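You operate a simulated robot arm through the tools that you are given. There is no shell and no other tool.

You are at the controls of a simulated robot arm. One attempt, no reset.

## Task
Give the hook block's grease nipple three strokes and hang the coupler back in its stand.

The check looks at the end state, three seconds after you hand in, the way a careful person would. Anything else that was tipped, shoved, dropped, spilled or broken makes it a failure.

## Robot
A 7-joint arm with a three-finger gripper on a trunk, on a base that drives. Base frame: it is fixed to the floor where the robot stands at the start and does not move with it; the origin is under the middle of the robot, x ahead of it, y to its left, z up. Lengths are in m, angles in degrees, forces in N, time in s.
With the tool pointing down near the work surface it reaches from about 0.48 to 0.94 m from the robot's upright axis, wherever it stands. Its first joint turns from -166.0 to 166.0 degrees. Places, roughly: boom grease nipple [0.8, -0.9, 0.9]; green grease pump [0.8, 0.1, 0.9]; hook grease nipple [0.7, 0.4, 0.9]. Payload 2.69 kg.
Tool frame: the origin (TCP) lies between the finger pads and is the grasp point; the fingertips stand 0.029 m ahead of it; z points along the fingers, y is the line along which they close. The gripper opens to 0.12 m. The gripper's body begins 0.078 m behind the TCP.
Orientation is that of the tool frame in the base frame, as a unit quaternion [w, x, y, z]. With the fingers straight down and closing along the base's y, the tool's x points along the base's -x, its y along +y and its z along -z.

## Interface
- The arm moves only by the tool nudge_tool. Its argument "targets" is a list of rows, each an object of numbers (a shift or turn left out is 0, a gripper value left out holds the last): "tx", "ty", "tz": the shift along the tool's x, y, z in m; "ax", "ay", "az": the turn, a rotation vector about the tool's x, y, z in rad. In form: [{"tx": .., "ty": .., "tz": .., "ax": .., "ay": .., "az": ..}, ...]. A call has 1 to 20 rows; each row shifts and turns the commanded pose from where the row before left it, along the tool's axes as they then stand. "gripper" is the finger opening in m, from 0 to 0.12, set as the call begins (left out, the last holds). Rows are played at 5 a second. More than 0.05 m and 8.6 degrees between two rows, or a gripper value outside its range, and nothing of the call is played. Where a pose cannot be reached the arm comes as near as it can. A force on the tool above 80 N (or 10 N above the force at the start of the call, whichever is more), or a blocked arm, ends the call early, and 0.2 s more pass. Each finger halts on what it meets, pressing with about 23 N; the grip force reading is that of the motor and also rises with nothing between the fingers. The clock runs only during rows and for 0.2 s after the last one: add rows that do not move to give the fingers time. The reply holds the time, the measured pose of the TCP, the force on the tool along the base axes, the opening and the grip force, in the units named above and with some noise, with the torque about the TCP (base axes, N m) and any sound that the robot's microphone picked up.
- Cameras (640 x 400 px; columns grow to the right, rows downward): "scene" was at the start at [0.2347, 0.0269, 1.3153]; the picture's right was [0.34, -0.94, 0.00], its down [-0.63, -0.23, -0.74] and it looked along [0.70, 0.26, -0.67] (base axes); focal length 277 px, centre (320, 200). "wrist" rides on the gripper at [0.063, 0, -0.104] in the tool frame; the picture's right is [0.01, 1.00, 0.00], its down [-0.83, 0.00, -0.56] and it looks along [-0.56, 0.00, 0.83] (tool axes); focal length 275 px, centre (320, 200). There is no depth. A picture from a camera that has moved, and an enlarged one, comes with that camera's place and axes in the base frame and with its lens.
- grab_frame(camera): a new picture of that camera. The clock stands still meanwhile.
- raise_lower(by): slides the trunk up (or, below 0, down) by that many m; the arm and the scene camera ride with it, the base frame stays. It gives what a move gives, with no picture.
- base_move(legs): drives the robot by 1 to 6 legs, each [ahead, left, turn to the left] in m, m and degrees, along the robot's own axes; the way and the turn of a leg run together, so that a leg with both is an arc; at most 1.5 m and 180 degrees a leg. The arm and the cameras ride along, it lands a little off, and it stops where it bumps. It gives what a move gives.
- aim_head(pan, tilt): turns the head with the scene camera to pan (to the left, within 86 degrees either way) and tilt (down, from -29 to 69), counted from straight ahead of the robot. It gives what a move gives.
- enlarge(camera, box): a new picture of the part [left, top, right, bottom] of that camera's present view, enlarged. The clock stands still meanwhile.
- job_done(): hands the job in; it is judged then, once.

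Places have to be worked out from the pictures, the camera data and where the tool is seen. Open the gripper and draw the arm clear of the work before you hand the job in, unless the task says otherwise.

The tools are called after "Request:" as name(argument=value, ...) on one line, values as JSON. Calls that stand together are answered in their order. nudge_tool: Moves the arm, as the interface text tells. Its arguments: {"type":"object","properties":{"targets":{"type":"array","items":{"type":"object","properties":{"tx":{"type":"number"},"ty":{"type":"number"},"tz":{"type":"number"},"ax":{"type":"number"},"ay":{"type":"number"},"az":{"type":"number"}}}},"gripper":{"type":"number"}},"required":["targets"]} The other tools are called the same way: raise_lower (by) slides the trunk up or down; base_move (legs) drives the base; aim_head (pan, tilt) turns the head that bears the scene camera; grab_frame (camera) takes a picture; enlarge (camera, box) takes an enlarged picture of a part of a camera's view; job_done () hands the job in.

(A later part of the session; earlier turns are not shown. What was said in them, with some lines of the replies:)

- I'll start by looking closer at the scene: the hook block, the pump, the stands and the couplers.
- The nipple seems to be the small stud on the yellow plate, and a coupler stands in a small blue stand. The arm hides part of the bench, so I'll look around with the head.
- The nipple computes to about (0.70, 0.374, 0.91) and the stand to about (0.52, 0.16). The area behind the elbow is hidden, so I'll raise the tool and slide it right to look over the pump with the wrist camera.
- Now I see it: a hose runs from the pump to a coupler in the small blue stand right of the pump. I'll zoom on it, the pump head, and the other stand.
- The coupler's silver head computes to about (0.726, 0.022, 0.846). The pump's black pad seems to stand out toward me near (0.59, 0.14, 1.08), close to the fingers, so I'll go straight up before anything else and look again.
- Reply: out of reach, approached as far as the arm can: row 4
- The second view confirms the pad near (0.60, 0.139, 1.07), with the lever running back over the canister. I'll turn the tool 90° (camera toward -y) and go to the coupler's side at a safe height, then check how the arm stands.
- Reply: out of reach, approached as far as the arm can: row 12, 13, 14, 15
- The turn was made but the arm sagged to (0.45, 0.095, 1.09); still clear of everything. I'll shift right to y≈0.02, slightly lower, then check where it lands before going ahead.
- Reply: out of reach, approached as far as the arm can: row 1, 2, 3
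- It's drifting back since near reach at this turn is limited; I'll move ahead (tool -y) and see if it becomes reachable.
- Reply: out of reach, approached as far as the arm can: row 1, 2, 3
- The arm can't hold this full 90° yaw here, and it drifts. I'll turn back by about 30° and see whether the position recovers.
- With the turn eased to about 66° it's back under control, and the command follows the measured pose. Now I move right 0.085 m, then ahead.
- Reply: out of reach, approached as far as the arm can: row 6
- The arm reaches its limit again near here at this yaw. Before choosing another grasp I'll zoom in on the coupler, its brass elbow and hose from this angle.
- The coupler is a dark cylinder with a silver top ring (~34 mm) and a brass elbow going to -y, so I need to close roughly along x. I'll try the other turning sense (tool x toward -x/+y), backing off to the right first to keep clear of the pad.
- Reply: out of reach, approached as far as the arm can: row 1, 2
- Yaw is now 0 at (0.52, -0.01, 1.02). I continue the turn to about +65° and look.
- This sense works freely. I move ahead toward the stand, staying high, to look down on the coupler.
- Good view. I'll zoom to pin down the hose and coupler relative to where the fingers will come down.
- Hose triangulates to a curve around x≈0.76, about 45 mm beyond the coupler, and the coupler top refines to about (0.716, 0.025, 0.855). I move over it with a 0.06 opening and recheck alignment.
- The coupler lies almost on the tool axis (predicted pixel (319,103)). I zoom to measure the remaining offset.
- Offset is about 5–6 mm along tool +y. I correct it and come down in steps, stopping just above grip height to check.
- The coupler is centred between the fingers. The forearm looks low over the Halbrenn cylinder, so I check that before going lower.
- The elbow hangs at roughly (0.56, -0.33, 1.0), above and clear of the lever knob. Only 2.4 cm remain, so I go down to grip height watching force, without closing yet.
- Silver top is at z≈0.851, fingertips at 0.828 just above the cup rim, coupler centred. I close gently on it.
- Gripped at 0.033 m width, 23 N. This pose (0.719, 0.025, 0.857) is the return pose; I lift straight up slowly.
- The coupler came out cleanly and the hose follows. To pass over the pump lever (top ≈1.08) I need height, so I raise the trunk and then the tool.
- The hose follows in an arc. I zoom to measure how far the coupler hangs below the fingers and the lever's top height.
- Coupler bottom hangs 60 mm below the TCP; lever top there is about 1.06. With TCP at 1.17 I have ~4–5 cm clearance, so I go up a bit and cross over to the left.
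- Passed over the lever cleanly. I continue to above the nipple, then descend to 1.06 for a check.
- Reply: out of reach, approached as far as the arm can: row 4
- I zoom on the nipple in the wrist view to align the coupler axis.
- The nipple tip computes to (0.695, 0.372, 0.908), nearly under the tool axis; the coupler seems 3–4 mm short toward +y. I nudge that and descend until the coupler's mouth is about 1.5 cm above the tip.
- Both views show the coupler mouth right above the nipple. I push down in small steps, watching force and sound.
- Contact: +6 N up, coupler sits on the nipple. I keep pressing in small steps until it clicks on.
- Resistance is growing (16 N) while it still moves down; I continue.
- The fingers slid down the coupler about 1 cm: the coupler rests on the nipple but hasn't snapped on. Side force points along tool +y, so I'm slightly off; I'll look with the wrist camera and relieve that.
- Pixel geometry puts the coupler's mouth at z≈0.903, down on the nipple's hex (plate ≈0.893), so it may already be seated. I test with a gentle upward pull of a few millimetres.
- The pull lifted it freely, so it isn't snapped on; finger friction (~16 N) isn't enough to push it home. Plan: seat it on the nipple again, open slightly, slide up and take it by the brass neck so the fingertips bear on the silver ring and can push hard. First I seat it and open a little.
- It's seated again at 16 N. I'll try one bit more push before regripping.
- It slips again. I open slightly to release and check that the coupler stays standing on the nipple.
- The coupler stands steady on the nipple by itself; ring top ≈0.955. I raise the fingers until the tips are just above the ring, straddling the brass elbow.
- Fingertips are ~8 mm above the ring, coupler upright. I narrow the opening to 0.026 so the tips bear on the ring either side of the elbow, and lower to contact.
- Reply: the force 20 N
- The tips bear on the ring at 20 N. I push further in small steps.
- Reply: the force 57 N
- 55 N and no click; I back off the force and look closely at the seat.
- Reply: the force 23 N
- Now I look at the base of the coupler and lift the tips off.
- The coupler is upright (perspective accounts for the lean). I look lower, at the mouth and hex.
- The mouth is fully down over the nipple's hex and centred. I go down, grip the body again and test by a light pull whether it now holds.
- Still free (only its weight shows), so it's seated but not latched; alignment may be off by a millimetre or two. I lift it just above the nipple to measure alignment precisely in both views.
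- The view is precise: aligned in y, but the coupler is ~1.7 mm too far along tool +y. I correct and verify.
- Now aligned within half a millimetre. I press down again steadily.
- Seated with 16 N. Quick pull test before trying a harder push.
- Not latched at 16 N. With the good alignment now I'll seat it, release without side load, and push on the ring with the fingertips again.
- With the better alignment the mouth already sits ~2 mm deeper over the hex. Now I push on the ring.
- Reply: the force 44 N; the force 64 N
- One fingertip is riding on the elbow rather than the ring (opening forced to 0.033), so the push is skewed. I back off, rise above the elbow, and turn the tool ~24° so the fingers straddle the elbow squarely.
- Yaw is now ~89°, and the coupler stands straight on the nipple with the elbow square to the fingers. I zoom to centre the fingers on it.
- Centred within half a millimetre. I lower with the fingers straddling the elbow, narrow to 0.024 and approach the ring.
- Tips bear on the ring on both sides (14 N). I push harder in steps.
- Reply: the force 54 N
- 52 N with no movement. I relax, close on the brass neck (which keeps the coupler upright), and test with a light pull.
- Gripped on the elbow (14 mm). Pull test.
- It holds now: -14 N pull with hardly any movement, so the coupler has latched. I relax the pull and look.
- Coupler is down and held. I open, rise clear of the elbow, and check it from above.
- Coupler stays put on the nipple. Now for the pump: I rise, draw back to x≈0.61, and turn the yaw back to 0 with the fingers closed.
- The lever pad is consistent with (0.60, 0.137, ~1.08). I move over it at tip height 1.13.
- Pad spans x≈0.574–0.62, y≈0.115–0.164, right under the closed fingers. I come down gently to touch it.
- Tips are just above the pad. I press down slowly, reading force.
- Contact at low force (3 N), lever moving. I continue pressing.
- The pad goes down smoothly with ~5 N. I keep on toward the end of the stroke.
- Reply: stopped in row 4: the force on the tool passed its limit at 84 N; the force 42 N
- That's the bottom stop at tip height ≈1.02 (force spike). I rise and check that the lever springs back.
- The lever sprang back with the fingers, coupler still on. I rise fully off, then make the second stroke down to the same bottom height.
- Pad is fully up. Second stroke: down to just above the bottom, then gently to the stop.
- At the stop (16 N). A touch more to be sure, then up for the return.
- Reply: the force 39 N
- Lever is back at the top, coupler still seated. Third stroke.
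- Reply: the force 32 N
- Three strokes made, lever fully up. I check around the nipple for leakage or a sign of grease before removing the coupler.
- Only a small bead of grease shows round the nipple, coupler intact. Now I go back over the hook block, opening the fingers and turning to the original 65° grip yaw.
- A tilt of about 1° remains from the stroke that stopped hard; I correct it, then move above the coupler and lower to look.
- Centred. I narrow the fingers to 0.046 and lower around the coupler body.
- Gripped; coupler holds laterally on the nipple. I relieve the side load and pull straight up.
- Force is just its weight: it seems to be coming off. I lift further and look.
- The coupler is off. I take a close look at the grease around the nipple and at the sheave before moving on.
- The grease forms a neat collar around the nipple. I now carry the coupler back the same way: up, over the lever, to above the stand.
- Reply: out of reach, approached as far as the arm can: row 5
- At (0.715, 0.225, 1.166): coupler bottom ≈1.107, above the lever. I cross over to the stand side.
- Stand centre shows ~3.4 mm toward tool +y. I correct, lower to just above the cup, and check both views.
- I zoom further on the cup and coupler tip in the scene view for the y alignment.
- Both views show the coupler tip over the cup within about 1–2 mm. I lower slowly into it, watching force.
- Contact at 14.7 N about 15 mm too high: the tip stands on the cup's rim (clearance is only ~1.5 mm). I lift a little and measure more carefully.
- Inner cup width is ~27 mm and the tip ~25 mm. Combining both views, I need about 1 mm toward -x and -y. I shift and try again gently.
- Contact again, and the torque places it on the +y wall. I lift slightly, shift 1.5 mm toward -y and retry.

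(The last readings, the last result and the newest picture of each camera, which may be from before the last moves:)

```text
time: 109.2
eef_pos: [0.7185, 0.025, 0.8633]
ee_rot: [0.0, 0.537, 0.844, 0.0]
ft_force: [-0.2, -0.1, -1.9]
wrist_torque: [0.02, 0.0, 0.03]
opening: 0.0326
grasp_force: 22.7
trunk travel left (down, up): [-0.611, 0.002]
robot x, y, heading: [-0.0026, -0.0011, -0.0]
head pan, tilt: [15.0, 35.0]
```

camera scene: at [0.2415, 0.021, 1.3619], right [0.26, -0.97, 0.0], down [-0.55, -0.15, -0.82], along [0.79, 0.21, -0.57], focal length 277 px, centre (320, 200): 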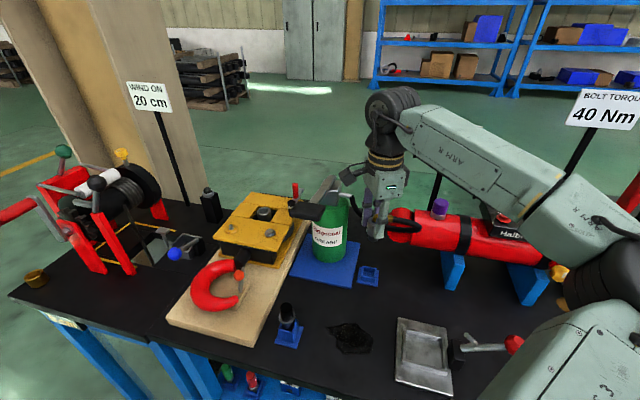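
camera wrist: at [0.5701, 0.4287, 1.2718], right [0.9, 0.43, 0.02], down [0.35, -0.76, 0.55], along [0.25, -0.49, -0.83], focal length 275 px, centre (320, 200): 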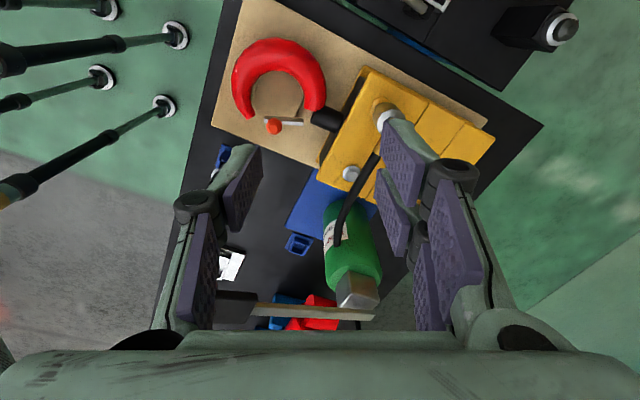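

No contact now and lower than before: the tip is entering the cup. I continue gently down to the seat.

Request:
nudge_tool(targets=[{"tz": 0.004}, {"tz": 0.003}, {"tz": 0.003}, {}])

Request:
enlarge(camera="scene", box=[350, 240, 390, 290])

```text
time: 110.2
eef_pos: [0.719, 0.0252, 0.8545]
ee_rot: [0.0, 0.536, 0.844, -0.001]
ft_force: [-0.5, 0.4, -1.9]
wrist_torque: [0.02, -0.03, -0.03]
opening: 0.0324
grasp_force: 22.5
trunk travel left (down, up): [-0.611, 0.002]
robot x, y, heading: [0.0005, 0.0007, -0.2]
head pan, tilt: [15.0, 35.0]
```

```text
8.00 times, centred on (370, 265) of scene
camera zoom: at [0.2416, 0.021, 1.3618], right [0.26, -0.97, 0.0], down [-0.55, -0.15, -0.82], along [0.79, 0.21, -0.57], focal length 2214 px, centre (-80, -320)
```

zoom: 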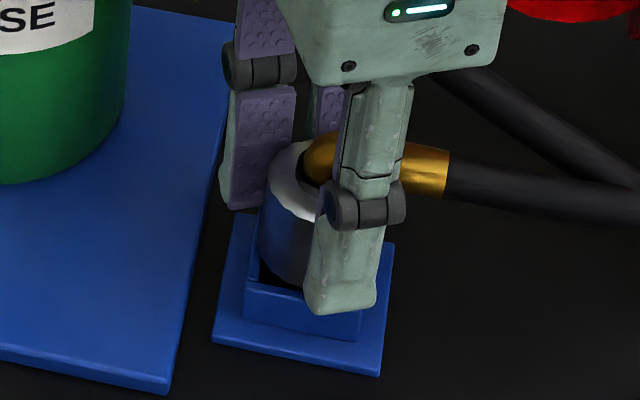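

In the cup with ~4 mm to go. I lower 3 mm more, checking for contact.

Request:
nudge_tool(targets=[{"tz": 0.0015}, {"tz": 0.0015}, {}])

```text
time: 111.0
eef_pos: [0.7186, 0.024, 0.8537]
ee_rot: [0.002, 0.536, 0.844, 0.001]
ft_force: [0.1, 2.2, 12.2]
wrist_torque: [0.0, -0.01, 0.03]
opening: 0.0324
grasp_force: 23.1
trunk travel left (down, up): [-0.611, 0.002]
robot x, y, heading: [-0.0014, -0.0005, -0.1]
head pan, tilt: [15.0, 35.0]
```

Firm contact (12 N): seated. I ease up 1.5 mm of load and open the fingers.

Request:
nudge_tool(targets=[{"tz": -0.0015}, {}])

Request:
nudge_tool(targets=[{}, {}, {}], gripper=0.05)

Request:
enlarge(camera="scene", box=[350, 240, 390, 290])

Request:
enlarge(camera="wrist", box=[220, 80, 420, 230])

```text
time: 111.7
eef_pos: [0.718, 0.0254, 0.8538]
ee_rot: [0.001, 0.536, 0.844, 0.0]
ft_force: [3.3, 1.5, 7.4]
wrist_torque: [0.02, -0.09, 0.01]
opening: 0.0327
grasp_force: 22.7
trunk travel left (down, up): [-0.611, 0.002]
robot x, y, heading: [0.0035, 0.0014, -0.1]
head pan, tilt: [15.0, 35.0]
```

```text
time: 112.5
eef_pos: [0.7182, 0.025, 0.8531]
ee_rot: [0.001, 0.537, 0.844, 0.0]
ft_force: [-0.2, -0.5, 0.1]
wrist_torque: [0.01, 0.0, -0.01]
opening: 0.0497
grasp_force: 0.0
trunk travel left (down, up): [-0.611, 0.002]
robot x, y, heading: [0.0007, 0.0025, -0.0]
head pan, tilt: [15.0, 35.0]
```

```text
8.00 times, centred on (370, 265) of scene
camera zoom: at [0.2414, 0.021, 1.3619], right [0.26, -0.97, 0.0], down [-0.55, -0.15, -0.82], along [0.79, 0.21, -0.57], focal length 2214 px, centre (-80, -320)
```

zoom: 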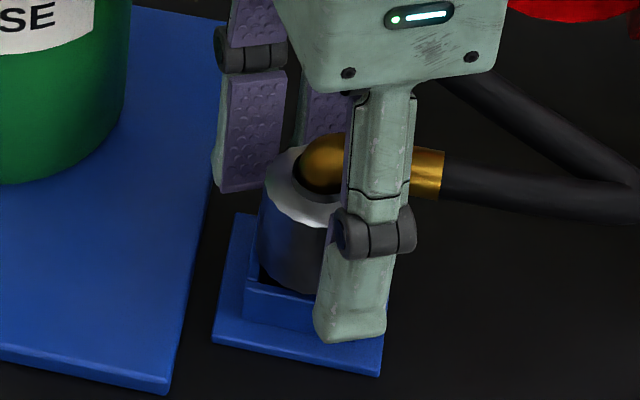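

```text
2.67 times, centred on (320, 155) of wrist
camera zoom: at [0.69, 0.081, 0.9582], right [0.9, 0.43, 0.0], down [0.36, -0.75, 0.56], along [0.24, -0.5, -0.83], focal length 734 px, centre (320, 320)
```

zoom: 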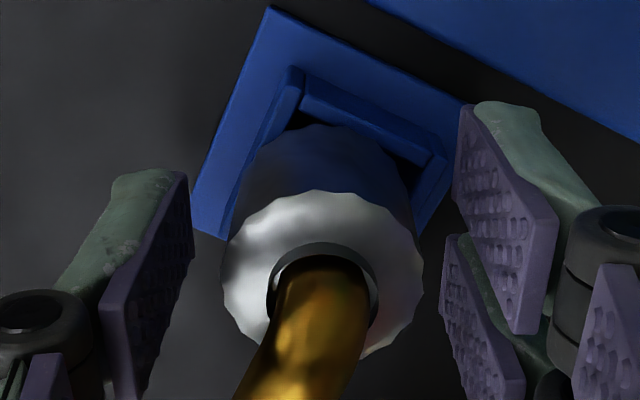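

The coupler sits in its stand. I rise straight up and away to compare with the starting look.

Request:
nudge_tool(targets=[{"tz": -0.01}, {"tz": -0.02}, {"tz": -0.03}, {"tz": -0.03}, {"tz": -0.03}, {"tz": -0.03}, {}])

Request:
grab_frame(camera="wrist")

Request:
enlarge(camera="scene", box=[290, 170, 430, 300])

```text
time: 114.0
eef_pos: [0.7172, 0.0258, 1.0035]
ee_rot: [0.0, 0.537, 0.844, -0.001]
ft_force: [-0.4, -0.6, -0.3]
wrist_torque: [-0.02, 0.0, -0.01]
opening: 0.0503
grasp_force: 0.1
trunk travel left (down, up): [-0.611, 0.002]
robot x, y, heading: [0.0002, -0.0007, 0.1]
head pan, tilt: [15.0, 35.0]
```

```text
taken
camera wrist: at [0.6892, 0.0825, 1.1097], right [0.9, 0.43, 0.0], down [0.36, -0.75, 0.56], along [0.24, -0.5, -0.83], focal length 275 px, centre (320, 200)
```

wrist: 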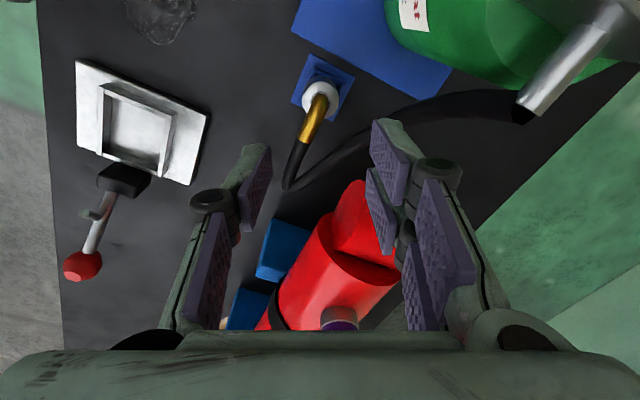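

```text
3.08 times, centred on (360, 235) of scene
camera zoom: at [0.2415, 0.021, 1.3618], right [0.26, -0.97, 0.0], down [-0.55, -0.15, -0.82], along [0.79, 0.21, -0.57], focal length 852 px, centre (197, 92)
```

zoom: 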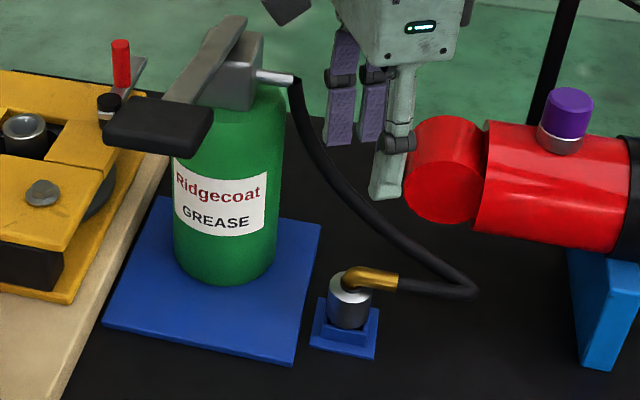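

The stand, coupler and hose look as at the start. I draw the arm back clear and inspect the whole bench.

Request:
nudge_tool(targets=[{"tz": -0.03}, {"tz": -0.02}, {"tx": 0.0125, "ty": -0.0383}, {"tx": 0.0125, "ty": -0.0383}, {"tx": 0.0125, "ty": -0.0383}, {"tx": 0.0125, "ty": -0.0383}, {}])

Request:
grab_frame(camera="scene")

Request:
enlarge(camera="scene", box=[170, 170, 410, 350])

Request:
enlarge(camera="scene", box=[220, 195, 310, 275])

```text
time: 115.7
eef_pos: [0.5566, 0.0066, 1.0528]
ee_rot: [0.001, 0.536, 0.844, -0.001]
ft_force: [-0.8, 0.0, -0.3]
wrist_torque: [0.03, 0.01, 0.01]
opening: 0.05
grasp_force: 0.0
trunk travel left (down, up): [-0.611, 0.002]
robot x, y, heading: [-0.0019, -0.0012, 0.0]
head pan, tilt: [15.0, 35.0]
```

```text
taken
camera scene: at [0.2416, 0.021, 1.3618], right [0.26, -0.97, 0.0], down [-0.55, -0.15, -0.82], along [0.79, 0.21, -0.57], focal length 277 px, centre (320, 200)
```

scene: 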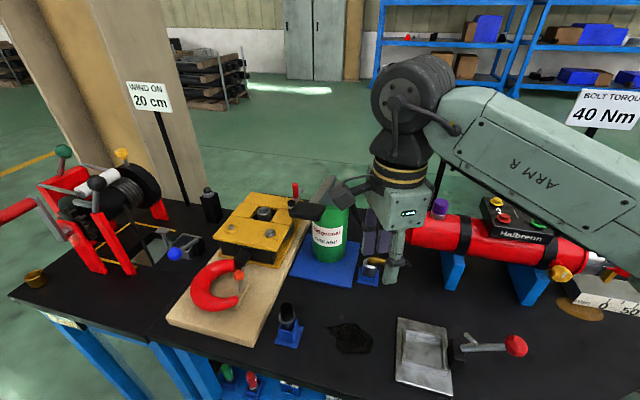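

```text
2.22 times, centred on (290, 260) of scene
camera zoom: at [0.2416, 0.021, 1.3618], right [0.26, -0.97, 0.0], down [-0.55, -0.15, -0.82], along [0.79, 0.21, -0.57], focal length 615 px, centre (387, 67)
```

zoom: 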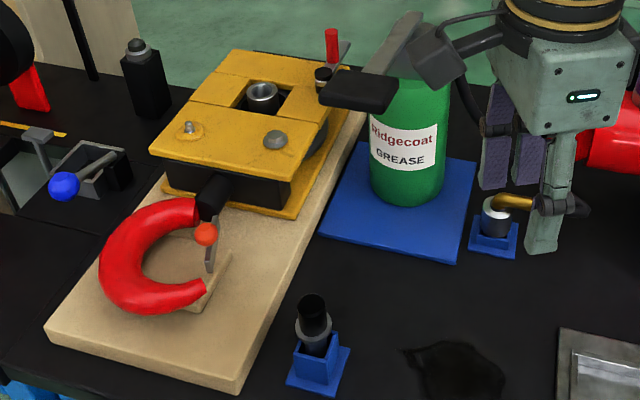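

```text
5.00 times, centred on (265, 235) of scene
camera zoom: at [0.2416, 0.021, 1.3618], right [0.26, -0.97, 0.0], down [-0.55, -0.15, -0.82], along [0.79, 0.21, -0.57], focal length 1384 px, centre (595, 25)
```

zoom: 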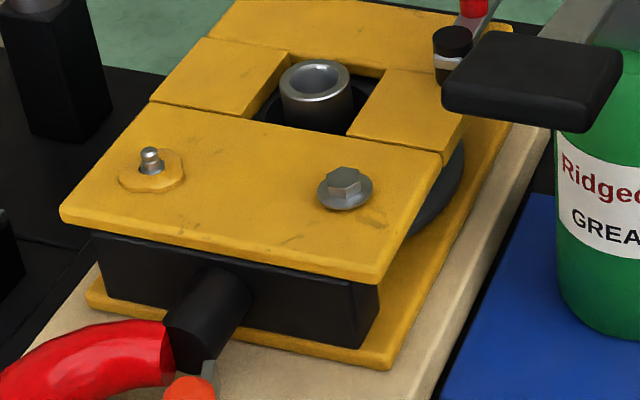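

Everything else stands as it was, lever up, coupler hung. I draw back a little more with the gripper open, then hand in.

Request:
nudge_tool(targets=[{"tx": 0.004, "ty": -0.03}, {"tx": 0.004, "ty": -0.02}, {}, {}], gripper=0.09)

Request:
grab_frame(camera="scene")

```text
time: 116.7
eef_pos: [0.5097, -0.0076, 1.0519]
ee_rot: [0.001, 0.537, 0.844, -0.001]
ft_force: [-0.9, 0.4, -0.4]
wrist_torque: [0.01, 0.0, 0.01]
opening: 0.0898
grasp_force: 0.1
trunk travel left (down, up): [-0.611, 0.002]
robot x, y, heading: [0.0001, -0.0024, 0.0]
head pan, tilt: [15.0, 35.0]
```

```text
taken
camera scene: at [0.2415, 0.021, 1.3619], right [0.26, -0.97, 0.0], down [-0.55, -0.15, -0.82], along [0.79, 0.21, -0.57], focal length 277 px, centre (320, 200)
```

scene: 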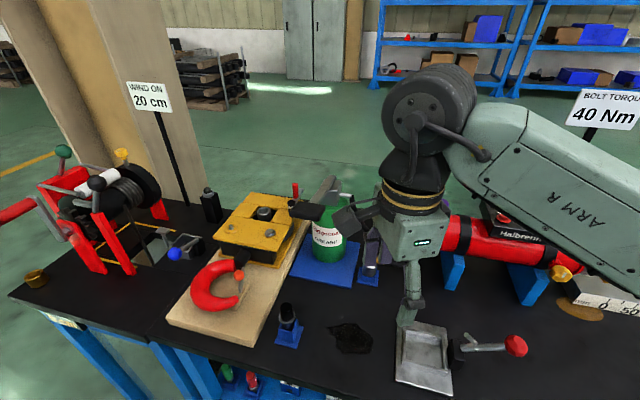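

The arm is clear with the gripper open, the coupler hangs in its stand, the lever is up, and nothing else has moved. I hand the job in.

Request:
job_done()

```text
The job is handed in.
```

I gave the hook block's nipple three full lever strokes and hung the coupler back in its stand, but I can't be sure all the grease went into the nipple. The job is handed in, with the arm clear and the gripper open.

- **Coupling:** The coupler didn't go fully onto the nipple at first. Gripping its sides only let me push with about 16 N before the fingers slipped. I pushed down on its top ring with the fingertips instead, up to about 62 N over a few tries. After the last push it held a 14 N upward pull. I never heard a click.
- **Strokes:** I pressed the lever to its bottom stop three times, and each time it came all the way back up. The first press hit the stop hard, at 84 N.
- **Grease on the plate:** A small collar of grease now sits around the base of the nipple. I saw it clearly only after the third stroke, while the coupler was still on. It could be grease welling up once the nipple was full, or a leak at the coupling.
- **Stand:** The coupler caught on the rim of the cup on the first two tries. I shifted it slightly and it went in; it sits as it did at the start.

In the last pictures nothing else on the bench looks moved.
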